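You operate a simulated robot arm through the tools that you are given. There is no shell and no other tool.

You are at the controls of a simulated robot arm. One attempt, no reset.

TASK
Knock the stuck feed loose and run the load into the floor tub.
Fine: Knock till the feed lamp is out and wait for the full lamp; yellow lever to Tub, Empty, lever back to Spout, mode switch to Off.

Only the result counts: the job must be done as asked and must still hold three seconds after the hand-in. Knocking over, shifting, dropping, spilling or breaking anything else fails it.

THE ROBOT
A 7-joint arm with a three-finger gripper, fixed in place. Base frame: the origin is on the floor under the middle of its stand, x ahead of it, y to its left, z up. Readings come in m, rad, newtons and seconds.
It reaches about 1.342 m from its shoulder. Its first joint turns from -2.897 to 2.897 rad. Payload 2.69 kg.
The tool frame sits at the grasp point between the pads (the TCP): z along the fingers, y along the line on which they close. The tips reach 0.03 m beyond it. The gripper opens to 0.128 m; its body begins 0.117 m behind the TCP.
Orientation is told as [roll, pitch, yaw] about the base's x, y, z axes, in that order, counted from this pose: with the fingers straight down and closing along the base's y, the tool's x points along the base's -x, its y along +y and its z along -z.

THE INTERFACE
- The arm moves only by the tool apply_moves. Its argument "rows" is a list of rows, each a list of 7 numbers: the shift along the tool's x, y, z in m, then the turn, a rotation vector about the tool's x, y, z in rad, then the opening, from 0 (shut) to 1 (fully open). In form: [[tx, ty, tz, rx, ry, rz, hand], ...]. A call has 1 to 20 rows; each row is the pose to reach, as a shift and turn from the pose commanded when the call began, along the tool's axes at that moment. A row lasts 0.2 s, in which the tool goes at most 0.05 m and 0.15 rad; a call with a longer step from one row to the next is refused whole, and so is a gripper value outside its range. A pose out of reach is approached as far as the arm can. The call stops where the force on the tool passes 40 N (or 10 N more than at its start, if that is more) or the arm is blocked; 0.2 s more then pass. The fingers move at their own pace (about 0.127 m/s each) and stop on an object; they squeeze with about 30 N. The grip force told is the motor's: it shows also when the fingers shut on nothing. Time passes only in rows, and 0.2 s behind the last, so rows that repeat a pose let the fingers close. The reply holds the time, the measured pose of the TCP, the force on the tool along the base axes, the opening and the grip force, in the units named above and with some noise, with the torque about the TCP (base axes, N m) and any sound that the robot's microphone picked up, and new pictures: "views" is both (left out), scene, wrist or none.
- Cameras (640 x 400 px; columns grow to the right, rows downward): "scene" is fixed at [0.4011, -0.491, 1.6404]; the picture's right is [0.82, -0.58, 0.00], its down [-0.43, -0.60, -0.67] and it looks along [0.39, 0.55, -0.74] (base axes); focal length 282 px, centre (320, 200). "wrist" rides on the gripper at [0.058, 0.054, -0.131] in the tool frame; the picture's right is [-0.68, 0.74, 0.00], its down [-0.62, -0.57, -0.55] and it looks along [-0.40, -0.37, 0.84] (tool axes); focal length 234 px, centre (320, 200).
- slide_trunk(by): moves the trunk up (or, below 0, down) by that many m; the arm rides with it, the base frame stays. It gives what a move gives, with no picture.
- point_at(camera, pixels): for up to 12 pixels [column, row] of the newest picture of that camera ("zoom" is the newest enlarged one), the place [x, y, z] in the base frame of the surface seen there, good to about 0.002 m, but the place of the scene camera against the robot may be out by one fixed shift of up to 0.025 m in any direction. No time passes.
- enlarge(camera, box): a new picture of the part [left, top, right, bottom] of that camera's present view, enlarged. No time passes.
- close_job(): hands the job in; it is judged then, once.

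Open the gripper and draw the arm clear of the work before you hand the job in, unless the task says otherwise.

The tools are called after "Call:" as name(argument=value, ...) on one line, values as JSON. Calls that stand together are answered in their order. apply_moves: Moves the arm, as the interface text tells. Its arguments: {"type":"object","properties":{"rows":{"type":"array","items":{"type":"array","items":{"type":"number"}}},"views":{"type":"string","enum":["both","scene","wrist","none"]}},"required":["rows"]} The other tools are called the same way: slide_trunk (by) moves the trunk up or down; point_at (camera, pixels) gives the place of the surface under pixels of a picture; enlarge (camera, box) takes an enlarged picture of a part of a camera's view; close_job () hands the job in.

At the start:

```text
time: 0.0
ee_pos: [0.5648, 0.1724, 1.2351]
tool_rot: [0.0, -0.001, 0.001]
wrist_force: [-0.1, 0.5, 0.9]
torque: [0.0, 0.0, -0.02]
opening: 0.128
gripper_force: 0.1
trunk travel left (down, up): [-0.15, 0.2]
```

scene: 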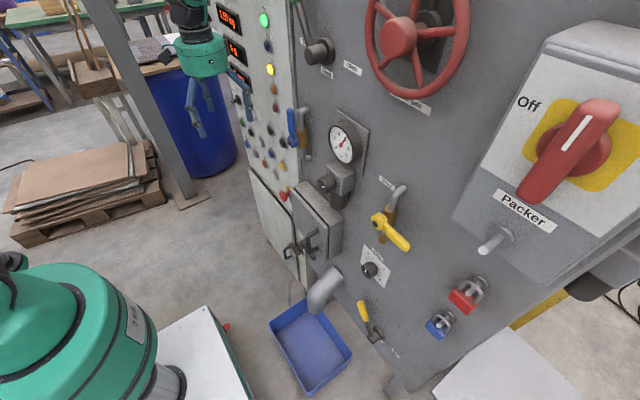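
wrist: 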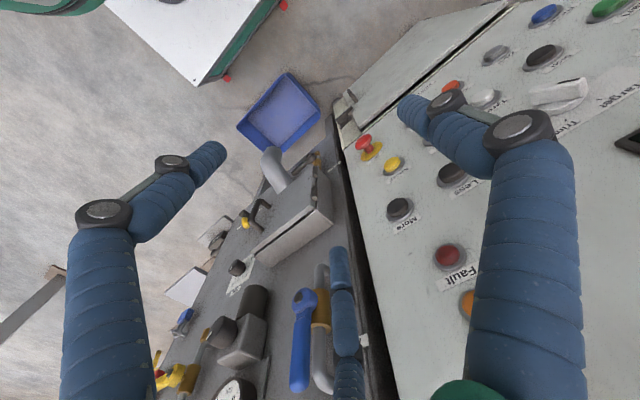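

I start by taking closer looks at the panel: the control area around (265,100) and the grey machine front around (380,250) in the scene picture.

Call:
enlarge(camera="scene", box=[200, 0, 360, 100])

Call:
enlarge(camera="scene", box=[220, 80, 380, 180])

Call:
enlarge(camera="scene", box=[260, 160, 420, 260])

Call:
enlarge(camera="scene", box=[260, 240, 500, 390])

Call:
enlarge(camera="wrist", box=[330, 0, 640, 200])

```text
4.00 times, centred on (280, 50) of scene
```

zoom: 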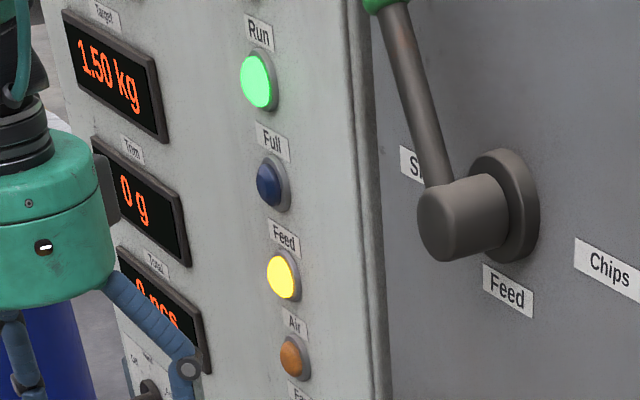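

```text
4.00 times, centred on (300, 130) of scene
```

zoom: 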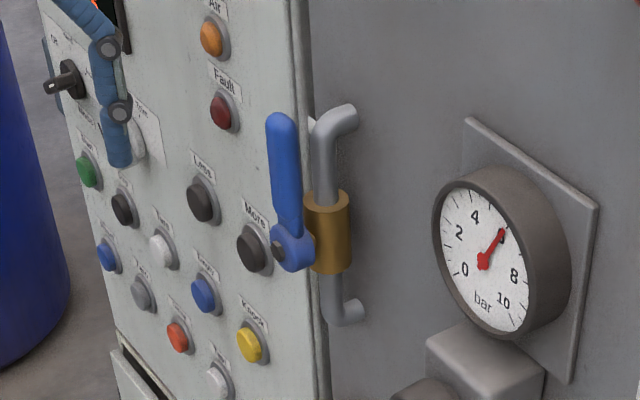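

```text
4.00 times, centred on (340, 210) of scene
```

zoom: 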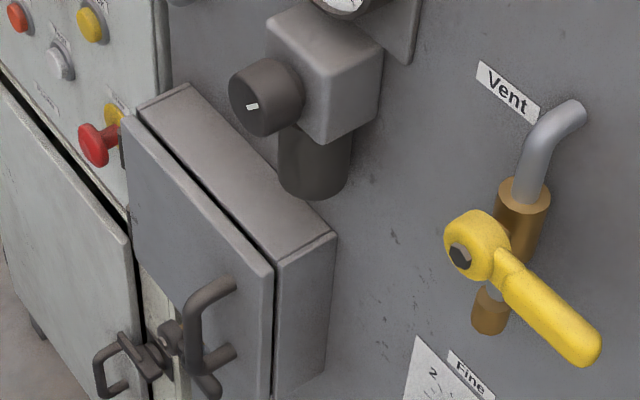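

```text
2.67 times, centred on (380, 315) of scene
```

zoom: 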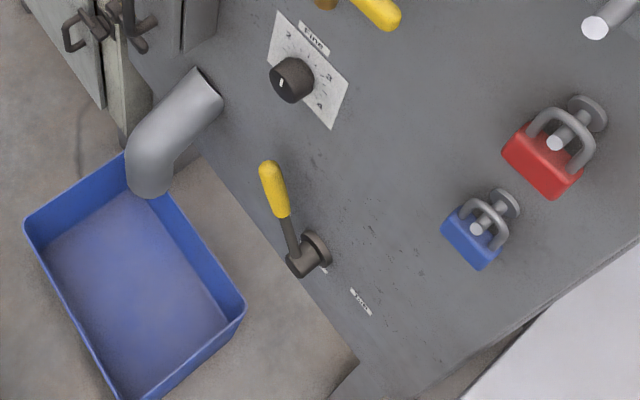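

```text
2.00 times, centred on (485, 100) of wrist
```

zoom: 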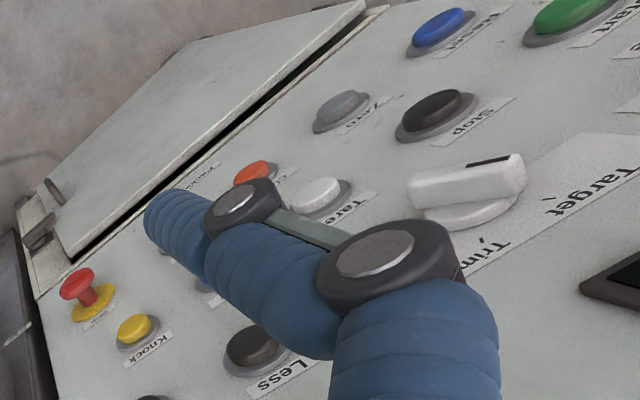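

The Knock button is yellow at about zoom (140,330); I need to read the remaining labels (lever near (372,330), selector near (240,100), buttons near (265,165)).

Call:
enlarge(camera="scene", box=[224, 90, 272, 120])

Call:
enlarge(camera="scene", box=[236, 125, 300, 165])

Call:
enlarge(camera="scene", box=[250, 150, 314, 190])

Call:
enlarge(camera="scene", box=[340, 290, 436, 350])

Call:
enlarge(camera="wrist", box=[340, 60, 480, 148])

Call:
enlarge(camera="scene", box=[270, 0, 430, 100])

```text
13.33 times, centred on (248, 105) of scene
```

zoom: 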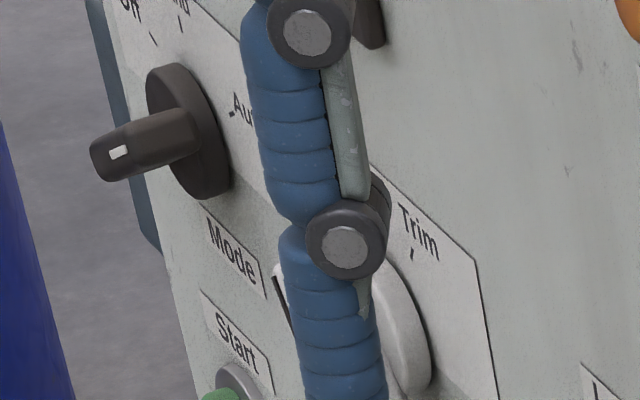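

```text
10.00 times, centred on (268, 145) of scene
```

zoom: 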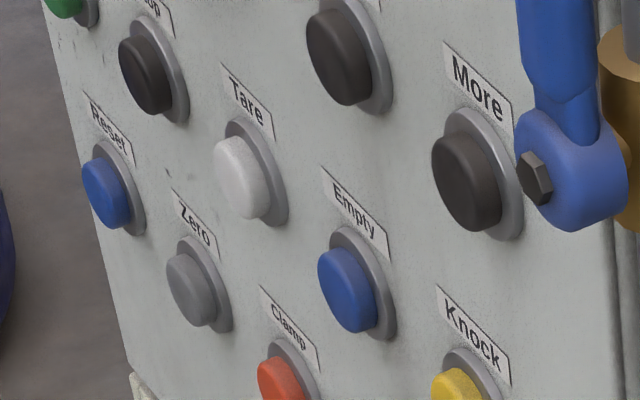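

```text
10.00 times, centred on (282, 170) of scene
```

zoom: 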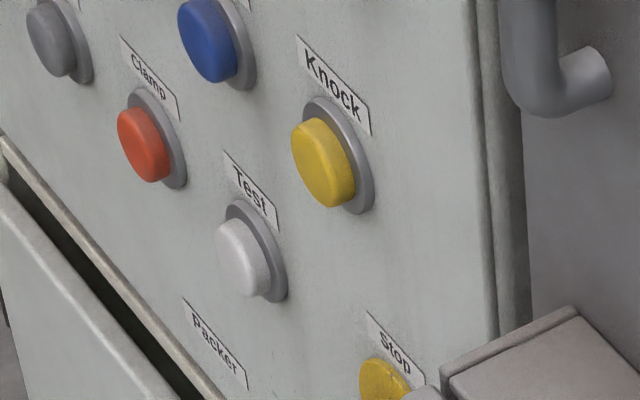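

```text
6.67 times, centred on (388, 320) of scene
```

zoom: 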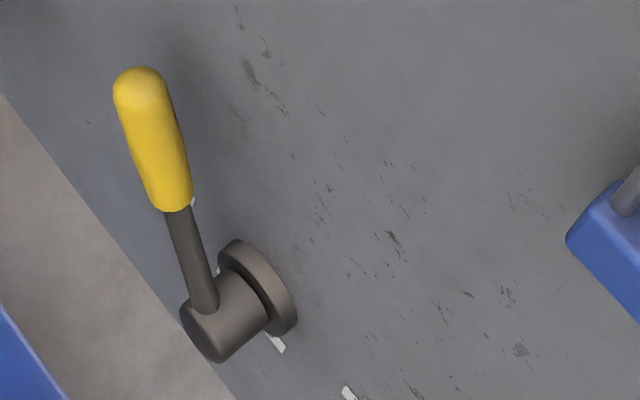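

```text
4.55 times, centred on (410, 104) of wrist
```

zoom: 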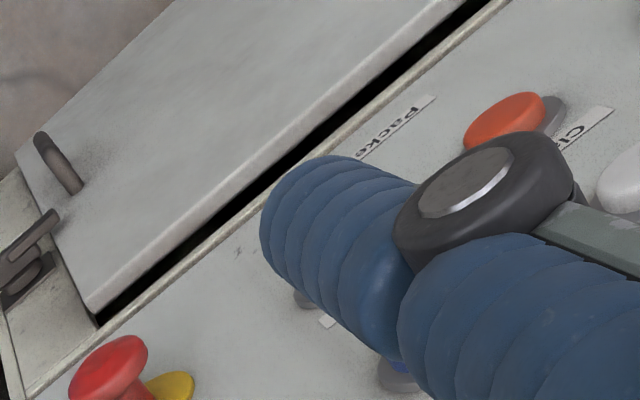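

```text
4.00 times, centred on (350, 50) of scene
```

zoom: 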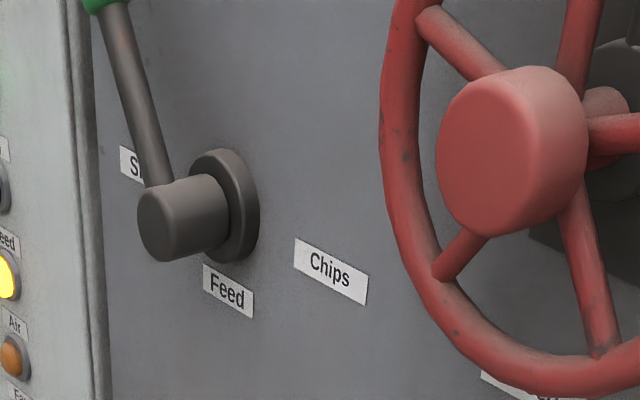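

Now I get 3D positions of the relevant controls and panel surfaces from the scene camera.

Call:
point_at(camera="scene", pixels=[[282, 166], [271, 154], [240, 106], [235, 106], [361, 304], [373, 337], [380, 333], [289, 150], [300, 200], [395, 352], [310, 350], [325, 290]])

Call:
point_at(camera="wrist", pixels=[[394, 163], [398, 208], [365, 145], [448, 256], [562, 92], [606, 8], [545, 13], [543, 55], [496, 53], [300, 290], [250, 240], [285, 115]])

```text
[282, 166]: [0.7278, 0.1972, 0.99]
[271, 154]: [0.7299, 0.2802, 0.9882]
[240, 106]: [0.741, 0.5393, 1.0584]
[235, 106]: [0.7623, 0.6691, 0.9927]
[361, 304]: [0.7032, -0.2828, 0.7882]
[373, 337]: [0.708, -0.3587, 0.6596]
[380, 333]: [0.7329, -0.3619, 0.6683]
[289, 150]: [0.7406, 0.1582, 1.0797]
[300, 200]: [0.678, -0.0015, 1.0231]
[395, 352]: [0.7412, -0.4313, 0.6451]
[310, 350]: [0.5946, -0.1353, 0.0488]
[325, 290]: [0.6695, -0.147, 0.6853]
```

```text
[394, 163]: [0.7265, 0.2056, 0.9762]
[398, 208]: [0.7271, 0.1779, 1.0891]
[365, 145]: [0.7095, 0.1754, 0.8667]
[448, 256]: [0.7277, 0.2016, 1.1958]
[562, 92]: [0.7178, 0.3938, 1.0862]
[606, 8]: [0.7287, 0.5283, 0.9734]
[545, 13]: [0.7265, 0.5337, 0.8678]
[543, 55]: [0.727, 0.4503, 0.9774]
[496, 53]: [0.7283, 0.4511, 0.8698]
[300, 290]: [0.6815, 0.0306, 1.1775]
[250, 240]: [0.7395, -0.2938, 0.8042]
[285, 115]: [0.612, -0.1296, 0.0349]
```

The panel faces -x at x≈0.74 with buttons protruding to ≈0.727. I first turn the fingers towards +x (turn about tool y), beginning with a small part to check the sign, fingers closing.

Call:
apply_moves(rows=[[0.02, 0, 0, 0, -0.14, 0, 0], [0.04, 0, 0, 0, -0.28, 0, 0], [0.06, 0, 0, 0, -0.42, 0, 0]])

```text
time: 0.8
ee_pos: [0.5029, 0.1723, 1.237]
tool_rot: [0.001, -0.423, 0.0]
wrist_force: [-0.4, 0.8, 0.2]
torque: [-0.02, 0.03, 0.01]
opening: 0.0022
gripper_force: 30.0
trunk travel left (down, up): [-0.15, 0.2]
```

scene: 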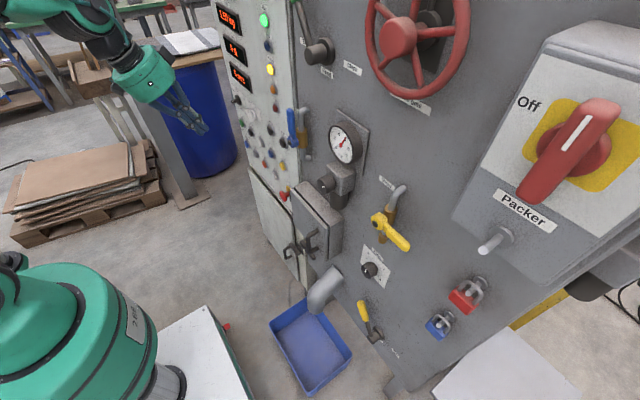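
wrist: 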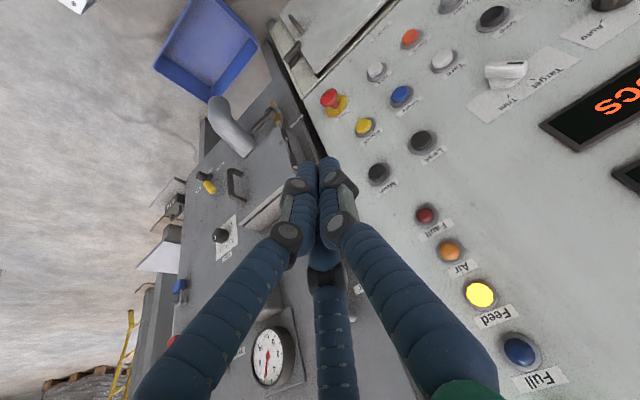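

The turn sense is right; the wrist view shows Knock (364,127), Empty (401,96). I read those places before turning on.

Call:
point_at(camera="wrist", pixels=[[363, 125], [400, 94], [329, 98], [378, 174], [374, 70], [410, 38], [479, 294], [518, 350], [450, 250], [443, 60], [493, 17], [610, 5]])

Call:
apply_moves(rows=[[0, 0, 0, 0, -0.1435, 0, 0], [0, 0, 0, 0, -0.287, 0, 0], [0, 0, 0, 0, -0.4305, 0, 0], [0, 0, 0, 0, -0.574, 0, 0], [0, 0, 0, 0, -0.7175, 0, 0], [0, 0, 0, 0, -0.861, 0, 0], [0, 0, 0, 0, -1.0045, 0, 0], [0, 0, 0, 0, -1.1478, 0, 0]])

```text
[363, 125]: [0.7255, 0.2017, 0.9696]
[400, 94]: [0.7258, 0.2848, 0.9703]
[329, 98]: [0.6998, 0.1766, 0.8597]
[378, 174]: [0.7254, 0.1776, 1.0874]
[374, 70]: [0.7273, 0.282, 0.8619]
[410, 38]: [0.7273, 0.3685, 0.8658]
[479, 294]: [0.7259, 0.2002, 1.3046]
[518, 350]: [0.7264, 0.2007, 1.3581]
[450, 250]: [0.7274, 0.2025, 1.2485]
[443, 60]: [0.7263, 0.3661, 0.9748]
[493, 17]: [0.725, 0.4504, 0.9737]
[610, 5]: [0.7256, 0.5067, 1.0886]
```

```text
time: 2.6
ee_pos: [0.5049, 0.1718, 1.2362]
tool_rot: [1.591, -1.568, -1.594]
wrist_force: [0.1, -0.5, 0.8]
torque: [-0.01, 0.04, 0.01]
opening: 0.0023
gripper_force: 29.9
trunk travel left (down, up): [-0.15, 0.2]
```

scene: 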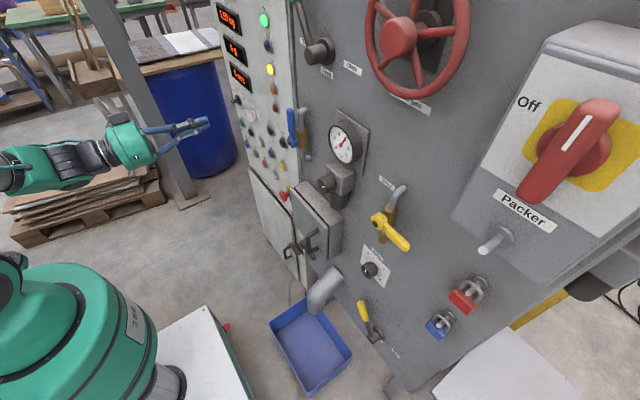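
wrist: 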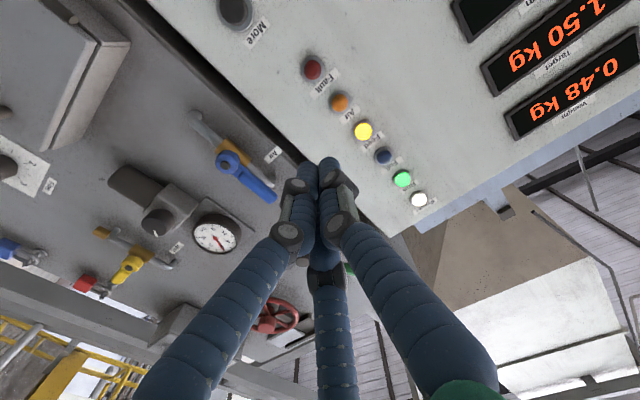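

Weight reads 0.48 kg of 1.50 kg, feed lamp lit (363,131 wrist). Knock's cap is at about (0.726, 0.202, 0.972); I move down and in front of it with shut fingers.

Call:
apply_moves(rows=[[0.04, 0.005, 0, 0, 0, 0, 0], [0.085, 0.01, 0, 0, 0, 0, 0], [0.13, 0.015, 0, 0, 0, 0, 0], [0.175, 0.02, 0, 0, 0, 0, 0], [0.22, 0.025, 0, 0, 0, 0, 0], [0.264, 0.03, 0, 0, 0, 0, 0], [0.264, 0.03, 0.045, 0, 0, 0, 0], [0.264, 0.03, 0.09, 0, 0, 0, 0], [0.264, 0.03, 0.13, 0, 0, 0, 0]])

```text
time: 4.6
ee_pos: [0.634, 0.2, 0.9716]
tool_rot: [-0.981, -1.561, 0.975]
wrist_force: [-1.2, 0.1, -0.5]
torque: [0.02, 0.02, -0.01]
opening: 0.0025
gripper_force: 30.3
out of reach, approached as far as the arm can: row 6, 7, 8
trunk travel left (down, up): [-0.15, 0.2]
```

scene: 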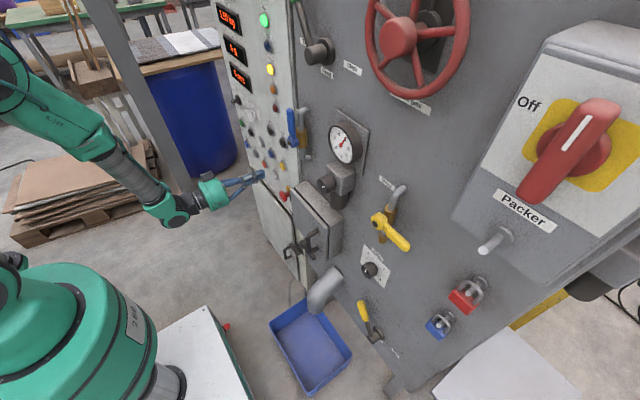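
wrist: 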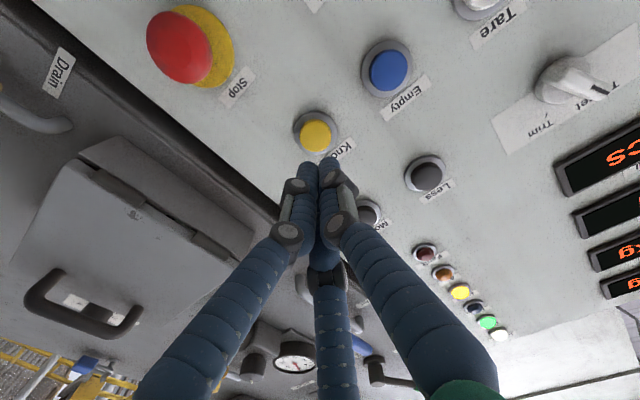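

The fingertips point at Knock (cap centre at (316,135) in the wrist view). I check its place again from close up, along with neighbours.

Call:
point_at(camera="wrist", pixels=[[316, 135], [305, 128], [325, 145], [390, 70], [380, 60], [427, 178], [180, 45], [60, 70], [460, 291], [473, 308], [570, 80], [340, 110]])

Call:
enlarge(camera="wrist", box=[240, 70, 400, 170])

```text
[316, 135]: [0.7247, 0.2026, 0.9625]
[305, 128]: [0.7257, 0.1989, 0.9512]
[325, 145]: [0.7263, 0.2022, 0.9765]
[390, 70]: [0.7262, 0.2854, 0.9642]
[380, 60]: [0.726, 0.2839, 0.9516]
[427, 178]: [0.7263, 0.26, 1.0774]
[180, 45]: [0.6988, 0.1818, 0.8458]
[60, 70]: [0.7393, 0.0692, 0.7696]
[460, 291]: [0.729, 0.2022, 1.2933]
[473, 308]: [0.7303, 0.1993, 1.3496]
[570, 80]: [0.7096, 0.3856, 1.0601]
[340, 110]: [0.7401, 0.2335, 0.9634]
```

```text
4.00 times, centred on (320, 120) of wrist
```

zoom: 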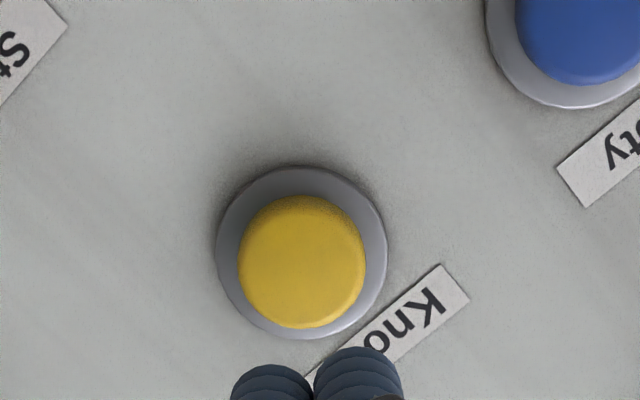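

Cap centre is at about (0.7255, 0.2026, 0.963), radius ≈0.016. I line up and press gently in small steps, then draw back.

Call:
apply_moves(rows=[[0.009, 0.002, 0.02, 0, 0, 0, 0], [0.009, 0.002, 0.045, 0, 0, 0, 0], [0.009, 0.002, 0.056, 0, 0, 0, 0], [0.009, 0.002, 0.062, 0, 0, 0, 0], [0.009, 0.002, 0.067, 0, 0, 0, 0]])

```text
time: 5.8
ee_pos: [0.6983, 0.2028, 0.9601]
tool_rot: [-0.069, -1.568, 0.068]
wrist_force: [0.2, 0.1, -0.7]
torque: [-0.03, 0.02, -0.03]
opening: 0.0021
gripper_force: 30.1
trunk travel left (down, up): [-0.15, 0.2]
```

scene: 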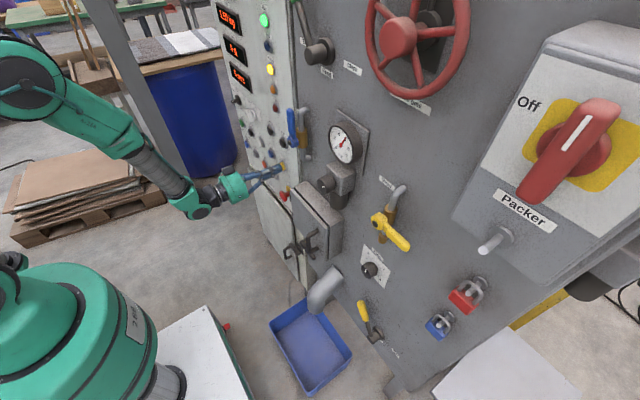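
wrist: 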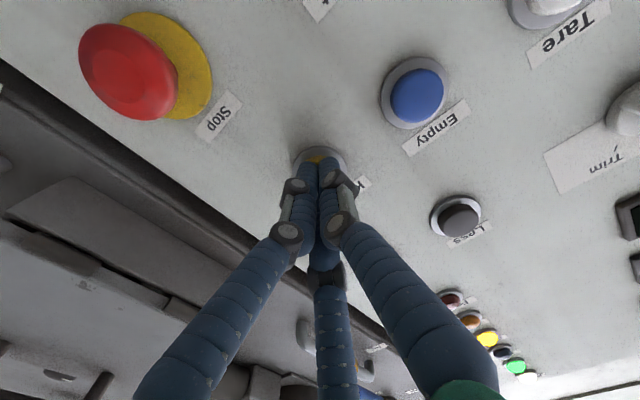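

No contact force yet at TCP x=0.698; the tips sit right at the Knock cap (320,158). I press on in small steps.

Call:
apply_moves(rows=[[-0.001, 0, 0.004, 0, 0, 0, 0], [-0.001, 0, 0.008, 0, 0, 0, 0], [-0.001, 0, 0.012, 0, 0, 0, 0]])

```text
time: 6.6
ee_pos: [0.7109, 0.2036, 0.9614]
tool_rot: [-0.496, -1.567, 0.497]
wrist_force: [-34.7, 10.1, 4.3]
torque: [0.01, -0.17, 0.18]
opening: 0.0061
gripper_force: 31.1
trunk travel left (down, up): [-0.15, 0.2]
heard: click
```

scene: 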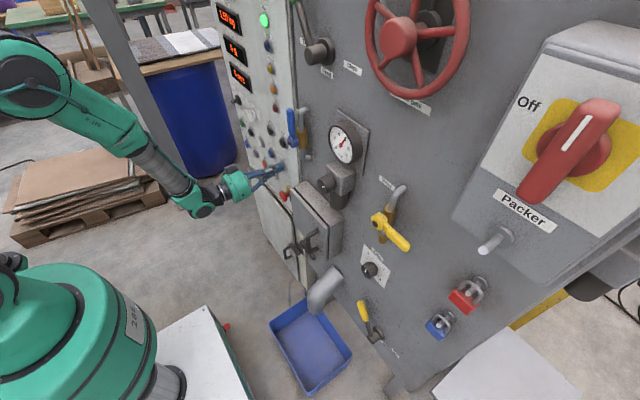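
wrist: 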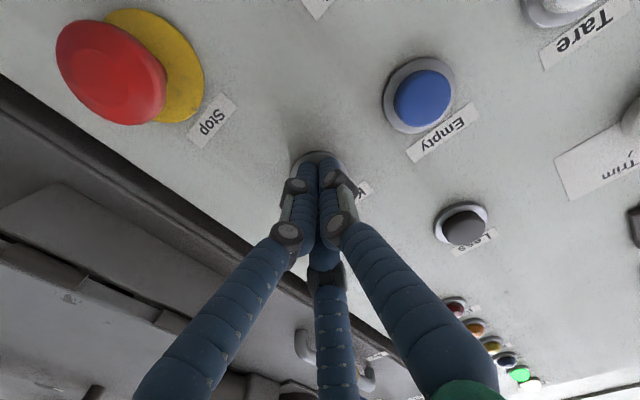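

A click was heard and the feed lamp looks dark at scene (270,70). I draw back off the button and check the lamps.

Call:
apply_moves(rows=[[0, 0, -0.006, 0, 0, 0, 0], [0, 0, -0.02, 0, 0, 0, 0], [0, 0, -0.03, 0, 0, 0, 0]])

Call:
enlarge(camera="scene", box=[200, 0, 296, 100])

```text
time: 7.4
ee_pos: [0.6835, 0.2051, 0.9614]
tool_rot: [0.267, -1.569, -0.272]
wrist_force: [0.1, 0.0, -0.1]
torque: [0.0, 0.0, 0.01]
opening: 0.0022
gripper_force: 31.6
trunk travel left (down, up): [-0.15, 0.2]
```

scene: 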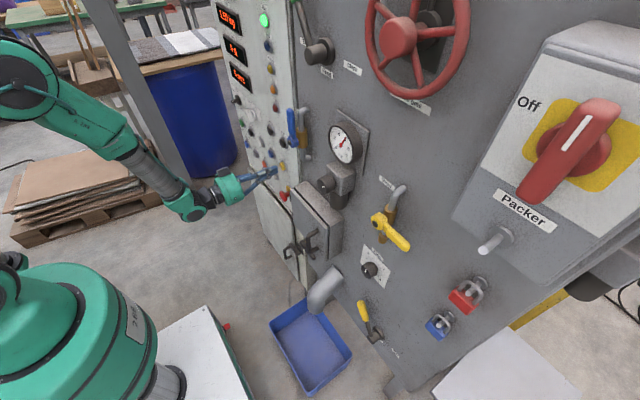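
wrist: 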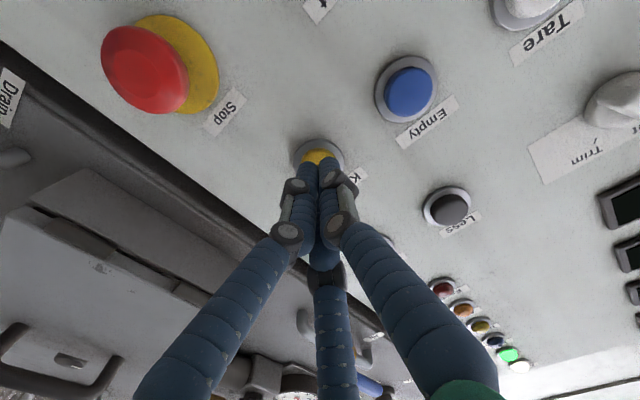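

```text
4.00 times, centred on (248, 50) of scene
```

zoom: 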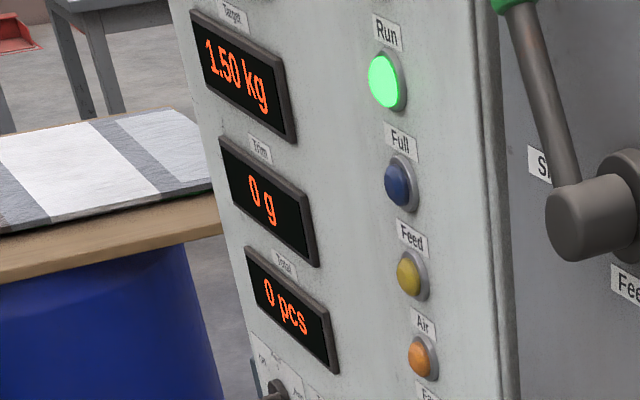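

The feed lamp is out and run is lit; now the full lamp has to come. Meanwhile I retreat from the panel to x≈0.5, watching the lamps.

Call:
apply_moves(rows=[[0, 0, -0.045, 0, 0, 0, 0], [0, 0, -0.09, 0, 0, 0, 0], [0, 0, -0.135, 0, 0, 0, 0], [0, -0.045, -0.165, 0, 0, 0, 0], [0, -0.09, -0.165, 0, 0, 0, 0], [0, -0.135, -0.165, 0, 0, 0, 0], [0, -0.18, -0.165, 0, 0, 0, 0], [0, -0.225, -0.165, 0, 0, 0, 0], [0, -0.27, -0.165, 0, 0, 0, 0]])

Call:
enlarge(camera="scene", box=[200, 0, 296, 100])

```text
refused: row 4 steps farther than a row can; nothing moved
```

```text
4.00 times, centred on (248, 50) of scene
```

zoom: 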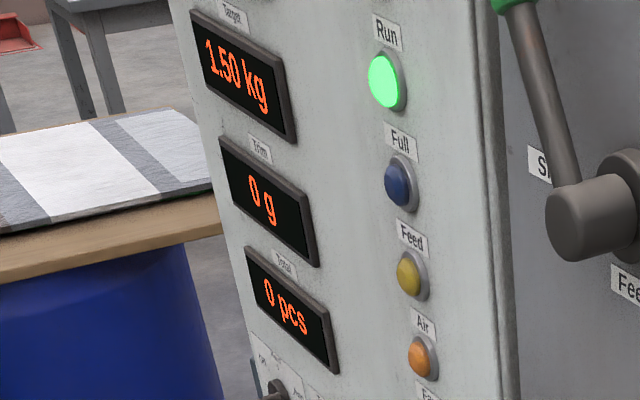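

The diagonal step was too long, so nothing moved; I split it so that each row stays below 0.05 m.

Call:
apply_moves(rows=[[0, 0, -0.045, 0, 0, 0, 0], [0, 0, -0.09, 0, 0, 0, 0], [0, 0, -0.135, 0, 0, 0, 0], [0, 0, -0.165, 0, 0, 0, 0], [0, -0.045, -0.165, 0, 0, 0, 0], [0, -0.09, -0.165, 0, 0, 0, 0], [0, -0.135, -0.165, 0, 0, 0, 0], [0, -0.18, -0.165, 0, 0, 0, 0], [0, -0.225, -0.165, 0, 0, 0, 0], [0, -0.27, -0.165, 0, 0, 0, 0]])

Call:
enlarge(camera="scene", box=[200, 0, 296, 100])

```text
time: 9.6
ee_pos: [0.5331, 0.0331, 1.0004]
tool_rot: [-1.266, -1.459, 1.21]
wrist_force: [-0.2, -0.8, -0.1]
torque: [-0.01, 0.0, -0.01]
opening: 0.0019
gripper_force: 31.0
out of reach, approached as far as the arm can: row 1, 2, 3, 4, 5, 6, 7, 8, 9, 10
trunk travel left (down, up): [-0.15, 0.2]
```

scene: 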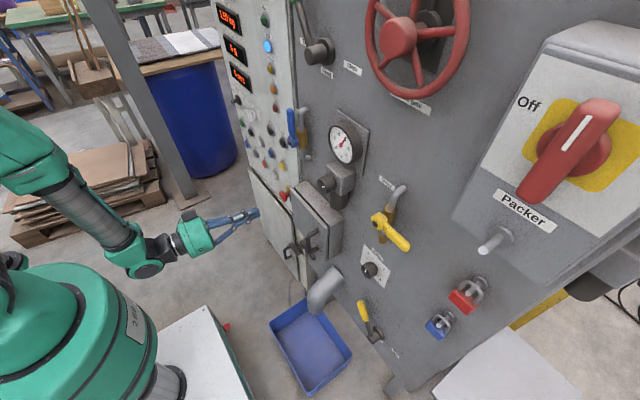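
wrist: 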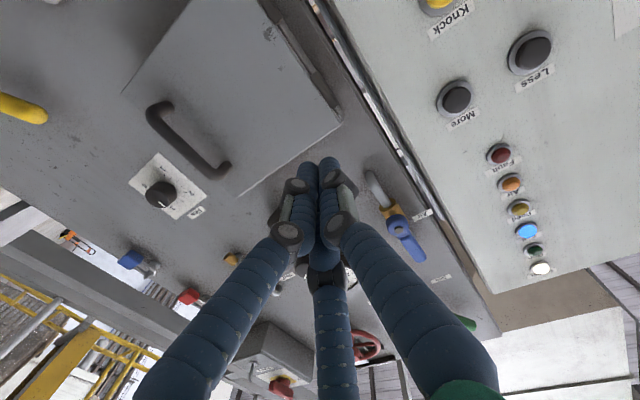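

```text
4.00 times, centred on (248, 50) of scene
```

zoom: 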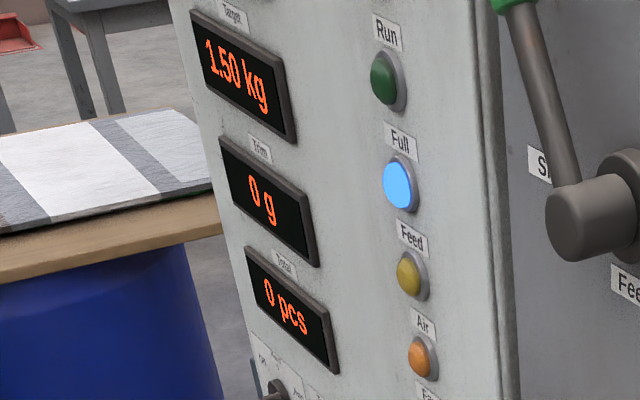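

The full lamp is lit now (scene (267,46)). Before lowering the trunk for the low lever I check heights of the white-topped cart (190,350) and my wrist, and the lever surroundings.

Call:
point_at(camera="scene", pixels=[[190, 340], [205, 312], [240, 385], [145, 268], [200, 235], [100, 300], [225, 327], [325, 275], [338, 270], [397, 240], [370, 270], [395, 352]])

Call:
enlarge(camera="wrist", box=[0, 60, 260, 230])

```text
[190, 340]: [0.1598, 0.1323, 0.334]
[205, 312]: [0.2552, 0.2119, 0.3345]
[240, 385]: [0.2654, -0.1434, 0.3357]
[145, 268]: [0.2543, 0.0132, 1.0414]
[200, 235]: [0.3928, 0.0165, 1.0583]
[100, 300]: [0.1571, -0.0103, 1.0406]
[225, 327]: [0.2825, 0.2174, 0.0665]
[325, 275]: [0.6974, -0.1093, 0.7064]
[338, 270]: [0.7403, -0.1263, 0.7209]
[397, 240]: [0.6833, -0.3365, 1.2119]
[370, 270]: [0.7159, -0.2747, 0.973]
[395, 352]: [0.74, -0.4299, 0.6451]
```

```text
2.35 times, centred on (130, 145) of wrist
```

zoom: 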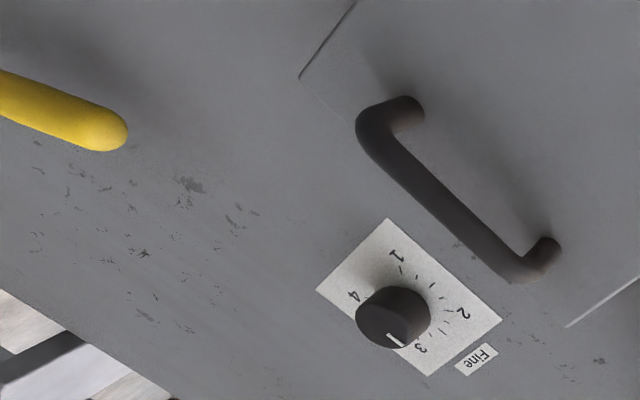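

The shoulder is near z≈1.04, nothing lies below the arm above z≈0.34, so I lower the trunk by 0.15 m.

Call:
slide_trunk(by=-0.15)

```text
time: 11.3
ee_pos: [0.5315, 0.034, 0.851]
tool_rot: [-1.266, -1.459, 1.208]
wrist_force: [1.2, 0.5, 0.6]
torque: [0.02, 0.0, 0.0]
opening: 0.0022
gripper_force: 31.2
trunk travel left (down, up): [0.0, 0.35]
```

Now a move to the right (tool -y) towards the lever at y≈-0.3, staying back at x≈0.53, and I look where it lands.

Call:
apply_moves(rows=[[0, 0, 0, 0, 0, 0, 0], [0, -0.03, 0.0, 0, 0, 0, 0], [0, -0.06, 0, 0, 0, 0, 0], [0, -0.1, 0, 0, 0, 0, 0], [0, -0.14, 0, 0, 0, 0, 0]])

```text
time: 12.6
ee_pos: [0.5135, 0.0234, 0.8625]
tool_rot: [-1.265, -1.459, 1.197]
wrist_force: [0.2, -0.7, -0.8]
torque: [-0.01, 0.0, -0.04]
opening: 0.0023
gripper_force: 31.5
out of reach, approached as far as the arm can: row 2, 3, 4, 5
trunk travel left (down, up): [0.0, 0.35]
```

scene: 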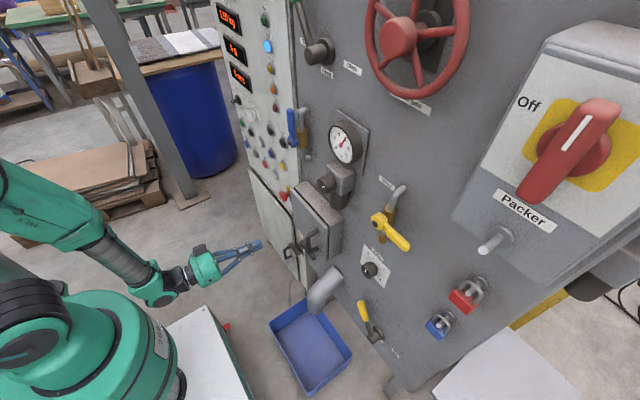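
wrist: 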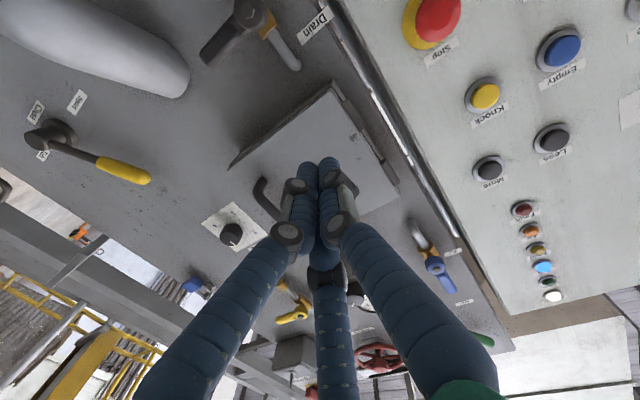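

The lever's tip is at wrist (140,175), hub at (50,132), with labels near (35,110), (77,100), (43,155). The level tool seems to hit a joint limit here, so I read the labels and tilt the fingers about 0.5 rad downward.

Call:
enlarge(camera="wrist", box=[0, 70, 160, 200])

Call:
apply_moves(rows=[[0, 0, 0, -0.018, 0.116, 0.026, 0], [0, 0, 0, -0.035, 0.233, 0.053, 0], [0, 0, 0, -0.053, 0.35, 0.08, 0], [0, 0, 0, -0.07, 0.466, 0.106, 0]])

```text
3.08 times, centred on (80, 135) of wrist
```

zoom: 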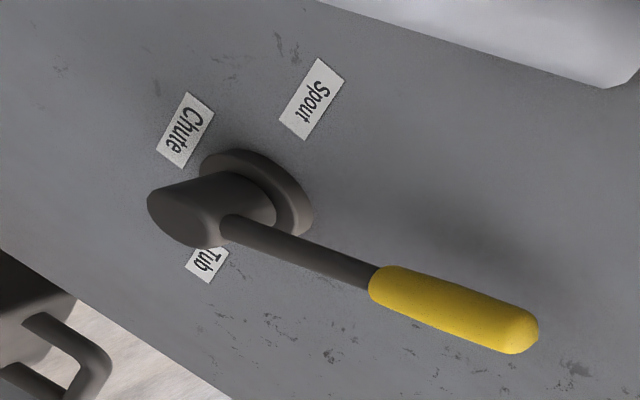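

```text
time: 13.6
ee_pos: [0.5104, 0.0356, 0.8586]
tool_rot: [0.025, -1.065, -0.044]
wrist_force: [0.1, 0.2, 0.4]
torque: [0.0, -0.04, -0.02]
opening: 0.0021
gripper_force: 31.4
out of reach, approached as far as the arm can: row 1, 2, 3, 4
trunk travel left (down, up): [0.0, 0.35]
```

scene: 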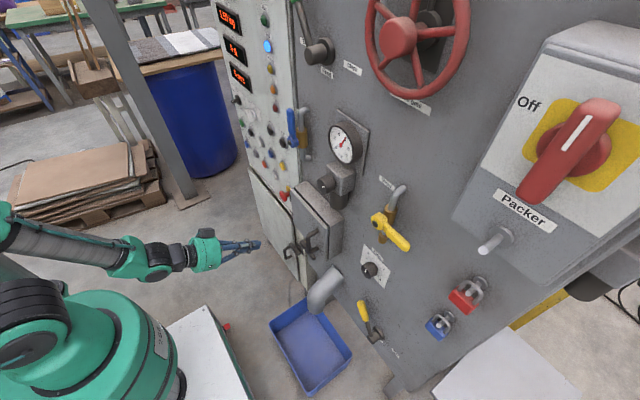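
wrist: 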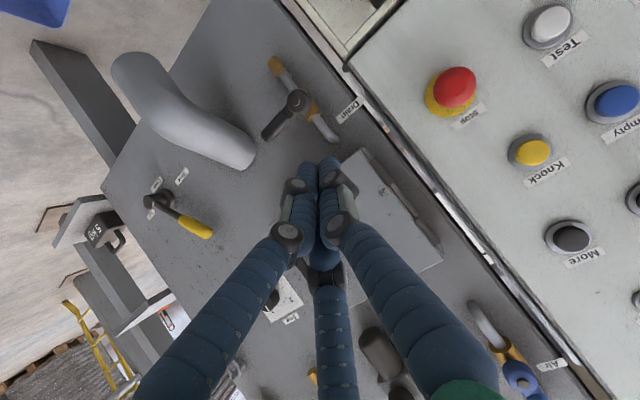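

Labels read Spout (left of hub), Chute (below) and Tub (right); the lever stands on the left side = Spout. I measure label, hub and handle places from the wrist view.

Call:
enlarge(camera="wrist", box=[120, 150, 248, 250])

Call:
point_at(camera="wrist", pixels=[[182, 175], [155, 185], [151, 201], [163, 200], [171, 207], [182, 218], [190, 224], [200, 229], [208, 234], [200, 160], [245, 155], [275, 125]])

```text
4.00 times, centred on (184, 200) of wrist
```

zoom: 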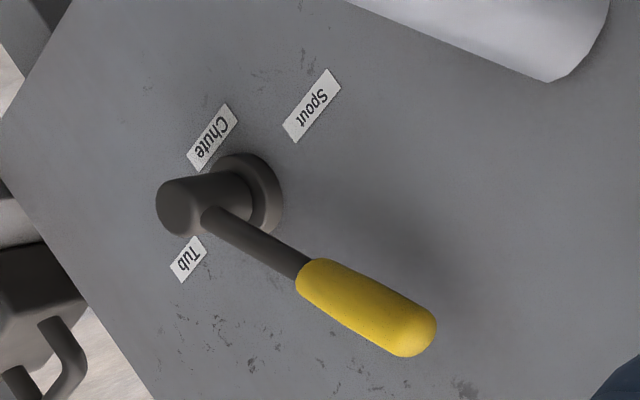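

```text
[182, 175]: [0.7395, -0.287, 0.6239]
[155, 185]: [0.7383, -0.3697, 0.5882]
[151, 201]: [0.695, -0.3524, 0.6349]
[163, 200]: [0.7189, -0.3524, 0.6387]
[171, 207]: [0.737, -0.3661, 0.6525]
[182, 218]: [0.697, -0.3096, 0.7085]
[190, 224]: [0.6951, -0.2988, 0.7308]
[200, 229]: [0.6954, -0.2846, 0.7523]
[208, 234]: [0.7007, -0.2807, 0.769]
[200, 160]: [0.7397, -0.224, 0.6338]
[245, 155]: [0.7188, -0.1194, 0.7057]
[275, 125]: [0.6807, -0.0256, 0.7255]
```

I measure again using the zoom picture itself for exact label and hub places.

Call:
point_at(camera="zoom", pixels=[[312, 105], [212, 137], [188, 260], [178, 205], [255, 185], [270, 200], [235, 225], [270, 248], [305, 265], [335, 285], [370, 308], [415, 330]])

```text
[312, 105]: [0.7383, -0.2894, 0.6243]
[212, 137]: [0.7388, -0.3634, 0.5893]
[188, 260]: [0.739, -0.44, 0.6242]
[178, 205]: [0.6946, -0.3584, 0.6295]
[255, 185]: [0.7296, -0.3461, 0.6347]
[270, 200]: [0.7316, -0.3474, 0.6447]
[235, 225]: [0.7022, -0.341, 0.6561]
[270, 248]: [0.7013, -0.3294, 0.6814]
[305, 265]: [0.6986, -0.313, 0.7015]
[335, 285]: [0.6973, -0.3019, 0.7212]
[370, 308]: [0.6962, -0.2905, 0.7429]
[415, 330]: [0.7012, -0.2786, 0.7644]
```

Hub axis is about (y -0.363, z 0.632), the grip's middle at about (0.707, -0.303, 0.736), leaning 30° to Spout; Tub should be mirrored at -y. I go right with the tilted tool at x≈0.51.

Call:
apply_moves(rows=[[0, -0.04, 0, 0, 0, 0, 0], [0, -0.08, 0, 0, 0, 0, 0], [0, -0.12, 0, 0, 0, 0, 0], [0, -0.16, 0, 0, 0, 0, 0], [0, -0.2, 0, 0, 0, 0, 0], [0, -0.24, 0, 0, 0, 0, 0], [0, -0.28, 0, 0, 0, 0, 0]])

```text
time: 15.2
ee_pos: [0.5005, 0.0339, 0.8569]
tool_rot: [0.023, -1.069, -0.044]
wrist_force: [-0.4, 0.2, 1.1]
torque: [0.02, 0.01, 0.04]
opening: 0.0021
gripper_force: 31.2
out of reach, approached as far as the arm can: row 1, 2, 3, 4, 5, 6, 7
trunk travel left (down, up): [0.0, 0.35]
```

scene: 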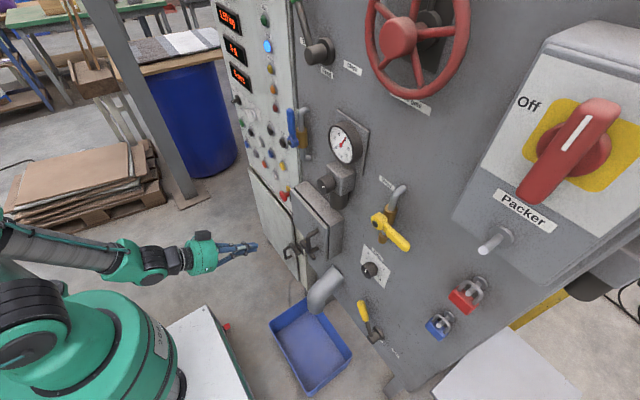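
wrist: 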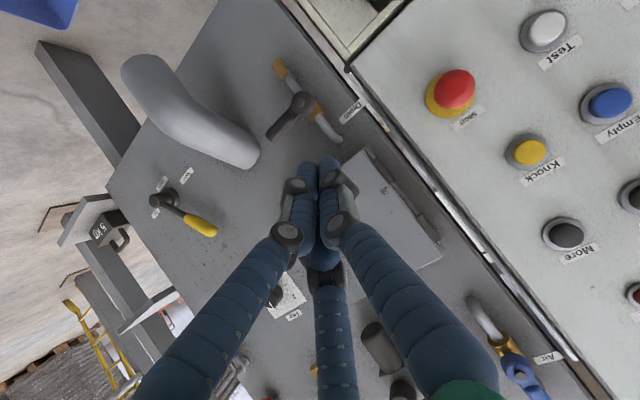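

The arm will not go to -y from here, so some joint is at its stop. I look at the arm's links in 3D to understand its posture.

Call:
point_at(camera="scene", pixels=[[10, 240], [50, 245], [90, 255], [128, 262], [158, 262], [190, 255], [205, 235], [100, 330], [30, 310], [15, 270], [150, 360], [60, 350]])

Call:
enlarge(camera="scene", box=[0, 180, 260, 400])

```text
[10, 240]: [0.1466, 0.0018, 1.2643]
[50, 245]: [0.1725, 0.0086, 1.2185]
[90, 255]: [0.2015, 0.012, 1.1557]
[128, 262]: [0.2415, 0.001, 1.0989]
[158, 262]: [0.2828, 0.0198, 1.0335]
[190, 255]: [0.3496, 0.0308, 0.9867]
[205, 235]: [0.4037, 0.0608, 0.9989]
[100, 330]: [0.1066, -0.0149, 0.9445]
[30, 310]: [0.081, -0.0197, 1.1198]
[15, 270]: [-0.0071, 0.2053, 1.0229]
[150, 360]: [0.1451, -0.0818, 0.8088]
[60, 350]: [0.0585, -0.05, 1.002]
```

```text
1.82 times, centred on (130, 290) of scene
```

zoom: 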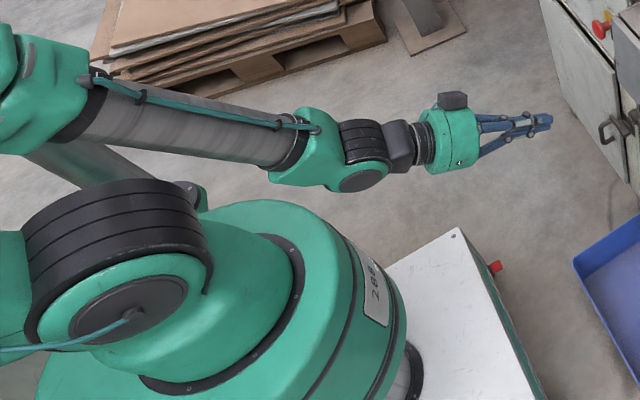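

The arm is strongly folded (wrist only 0.3 m from the base axis), so the elbow stop is the limit. I move forward by 0.06 m first and then sideways.

Call:
apply_moves(rows=[[-0.0145, 0, 0.026, 0, 0, 0, 0], [-0.029, 0, 0.0525, 0, 0, 0, 0], [-0.029, -0.04, 0.0525, 0, 0, 0, 0], [-0.029, -0.08, 0.0525, 0, 0, 0, 0], [-0.029, -0.12, 0.0525, 0, 0, 0, 0]])

```text
time: 16.4
ee_pos: [0.5541, 0.0132, 0.8463]
tool_rot: [0.029, -1.068, -0.104]
wrist_force: [0.2, -0.3, -0.8]
torque: [-0.02, 0.03, -0.05]
opening: 0.002
gripper_force: 31.4
out of reach, approached as far as the arm can: row 1, 2, 3, 4, 5
trunk travel left (down, up): [0.0, 0.35]
```

scene: 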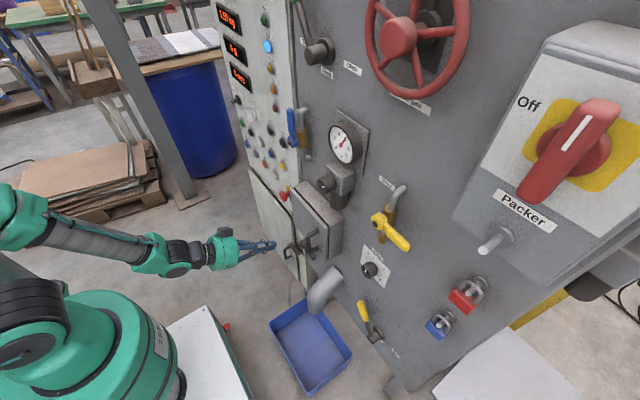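
wrist: 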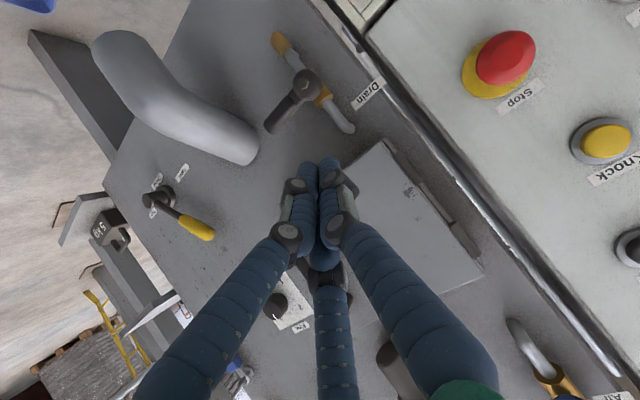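

Even the forward step was flagged, and the tool keeps being rolled about its own axis, so the last wrist joint is likely at its stop. I try turning about tool z by -0.6 and see whether the flag goes away.

Call:
apply_moves(rows=[[0, 0, 0, 0, 0, -0.15, 0], [0, 0, 0, 0, 0, -0.3, 0], [0, 0, 0, 0, 0, -0.45, 0], [0, 0, 0, 0, 0, -0.6, 0], [0, -0.03, 0, 0, 0, -0.6, 0]], views="none")

```text
time: 17.6
ee_pos: [0.5573, -0.0009, 0.851]
tool_rot: [-0.788, -0.812, 0.861]
wrist_force: [0.6, 0.2, -0.5]
torque: [-0.02, 0.04, -0.01]
opening: 0.0022
gripper_force: 31.2
out of reach, approached as far as the arm can: row 5
trunk travel left (down, up): [0.0, 0.35]
```

The roll was not the cause; the wrist bend against the steep forearm is. I therefore swing round the base, letting the tool yaw with the arm (yaw -0.4, tilt 0.6 down), to about (0.534,-0.226,0.85).

Call:
apply_moves(rows=[[0.0182, -0.0267, -0.0005, 0.0336, 0.0244, 0.1076, 0], [0.0365, -0.0533, -0.001, 0.0672, 0.0487, 0.2153, 0], [0.0547, -0.08, -0.0015, 0.1008, 0.0731, 0.3229, 0], [0.073, -0.1066, -0.0019, 0.1344, 0.0975, 0.4305, 0], [0.0912, -0.1333, -0.0024, 0.168, 0.1219, 0.5381, 0], [0.1095, -0.1599, -0.0029, 0.2016, 0.1462, 0.6458, 0], [0.1277, -0.1866, -0.0034, 0.2352, 0.1706, 0.7534, 0]])

```text
time: 19.1
ee_pos: [0.5533, -0.1778, 0.8354]
tool_rot: [0.001, -0.969, -0.404]
wrist_force: [-1.5, 0.7, 0.7]
torque: [0.0, 0.02, 0.04]
opening: 0.0021
gripper_force: 31.9
out of reach, approached as far as the arm can: row 1, 2, 3, 4, 5, 6, 7
trunk travel left (down, up): [0.0, 0.35]
```

scene: 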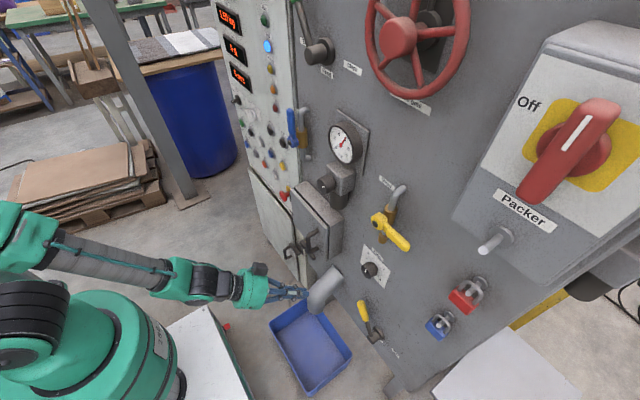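
wrist: 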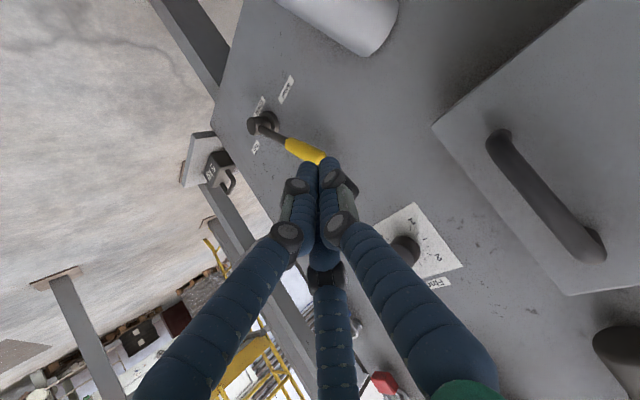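

The swing brought me to (0.553,-0.178,0.835), pointing at the lever (305,150). I now extend towards it to about (0.62,-0.22,0.80), well clear of the spout (top of the wrist view).

Call:
apply_moves(rows=[[-0.005, -0.004, 0.028, 0, 0, 0, 0], [-0.01, -0.0084, 0.056, 0, 0, 0, 0], [-0.0151, -0.0126, 0.0842, 0, 0, 0, 0]])

```text
time: 19.9
ee_pos: [0.6227, -0.1844, 0.8026]
tool_rot: [0.003, -0.972, -0.403]
wrist_force: [-0.7, 0.2, 0.4]
torque: [0.03, 0.04, 0.02]
opening: 0.002
gripper_force: 31.3
out of reach, approached as far as the arm can: row 1, 2, 3
trunk travel left (down, up): [0.0, 0.35]
```

scene: 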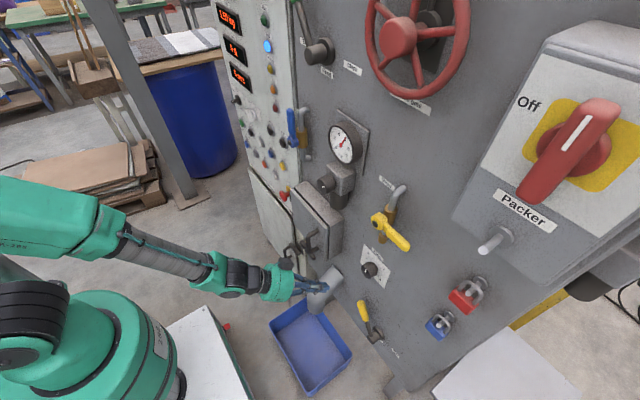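
wrist: 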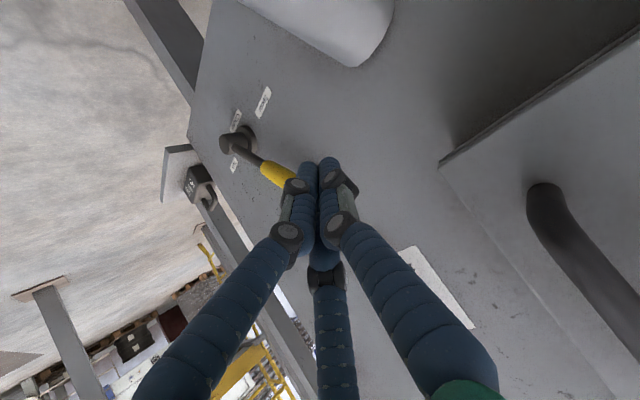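

The y motion lags behind again; I look at where elbow and forearm lie now.

Call:
point_at(camera="scene", pixels=[[10, 205], [50, 225], [90, 235], [120, 245], [160, 255], [200, 268], [235, 278], [280, 283], [10, 265], [30, 345], [100, 330], [60, 300]])

Call:
enlarge(camera="scene", box=[0, 160, 340, 400])

```text
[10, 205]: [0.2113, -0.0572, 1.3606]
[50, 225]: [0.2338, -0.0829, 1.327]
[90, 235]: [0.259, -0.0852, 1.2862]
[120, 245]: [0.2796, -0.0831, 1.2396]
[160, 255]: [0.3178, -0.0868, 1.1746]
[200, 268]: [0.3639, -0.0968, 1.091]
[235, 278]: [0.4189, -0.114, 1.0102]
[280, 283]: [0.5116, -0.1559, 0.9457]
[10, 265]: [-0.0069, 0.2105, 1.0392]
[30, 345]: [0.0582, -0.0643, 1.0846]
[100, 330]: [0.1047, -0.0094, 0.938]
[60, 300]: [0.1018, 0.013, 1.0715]
```

```text
1.67 times, centred on (170, 280) of scene
```

zoom: 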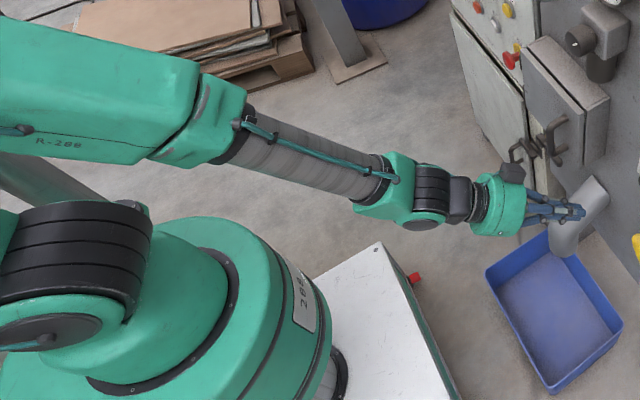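

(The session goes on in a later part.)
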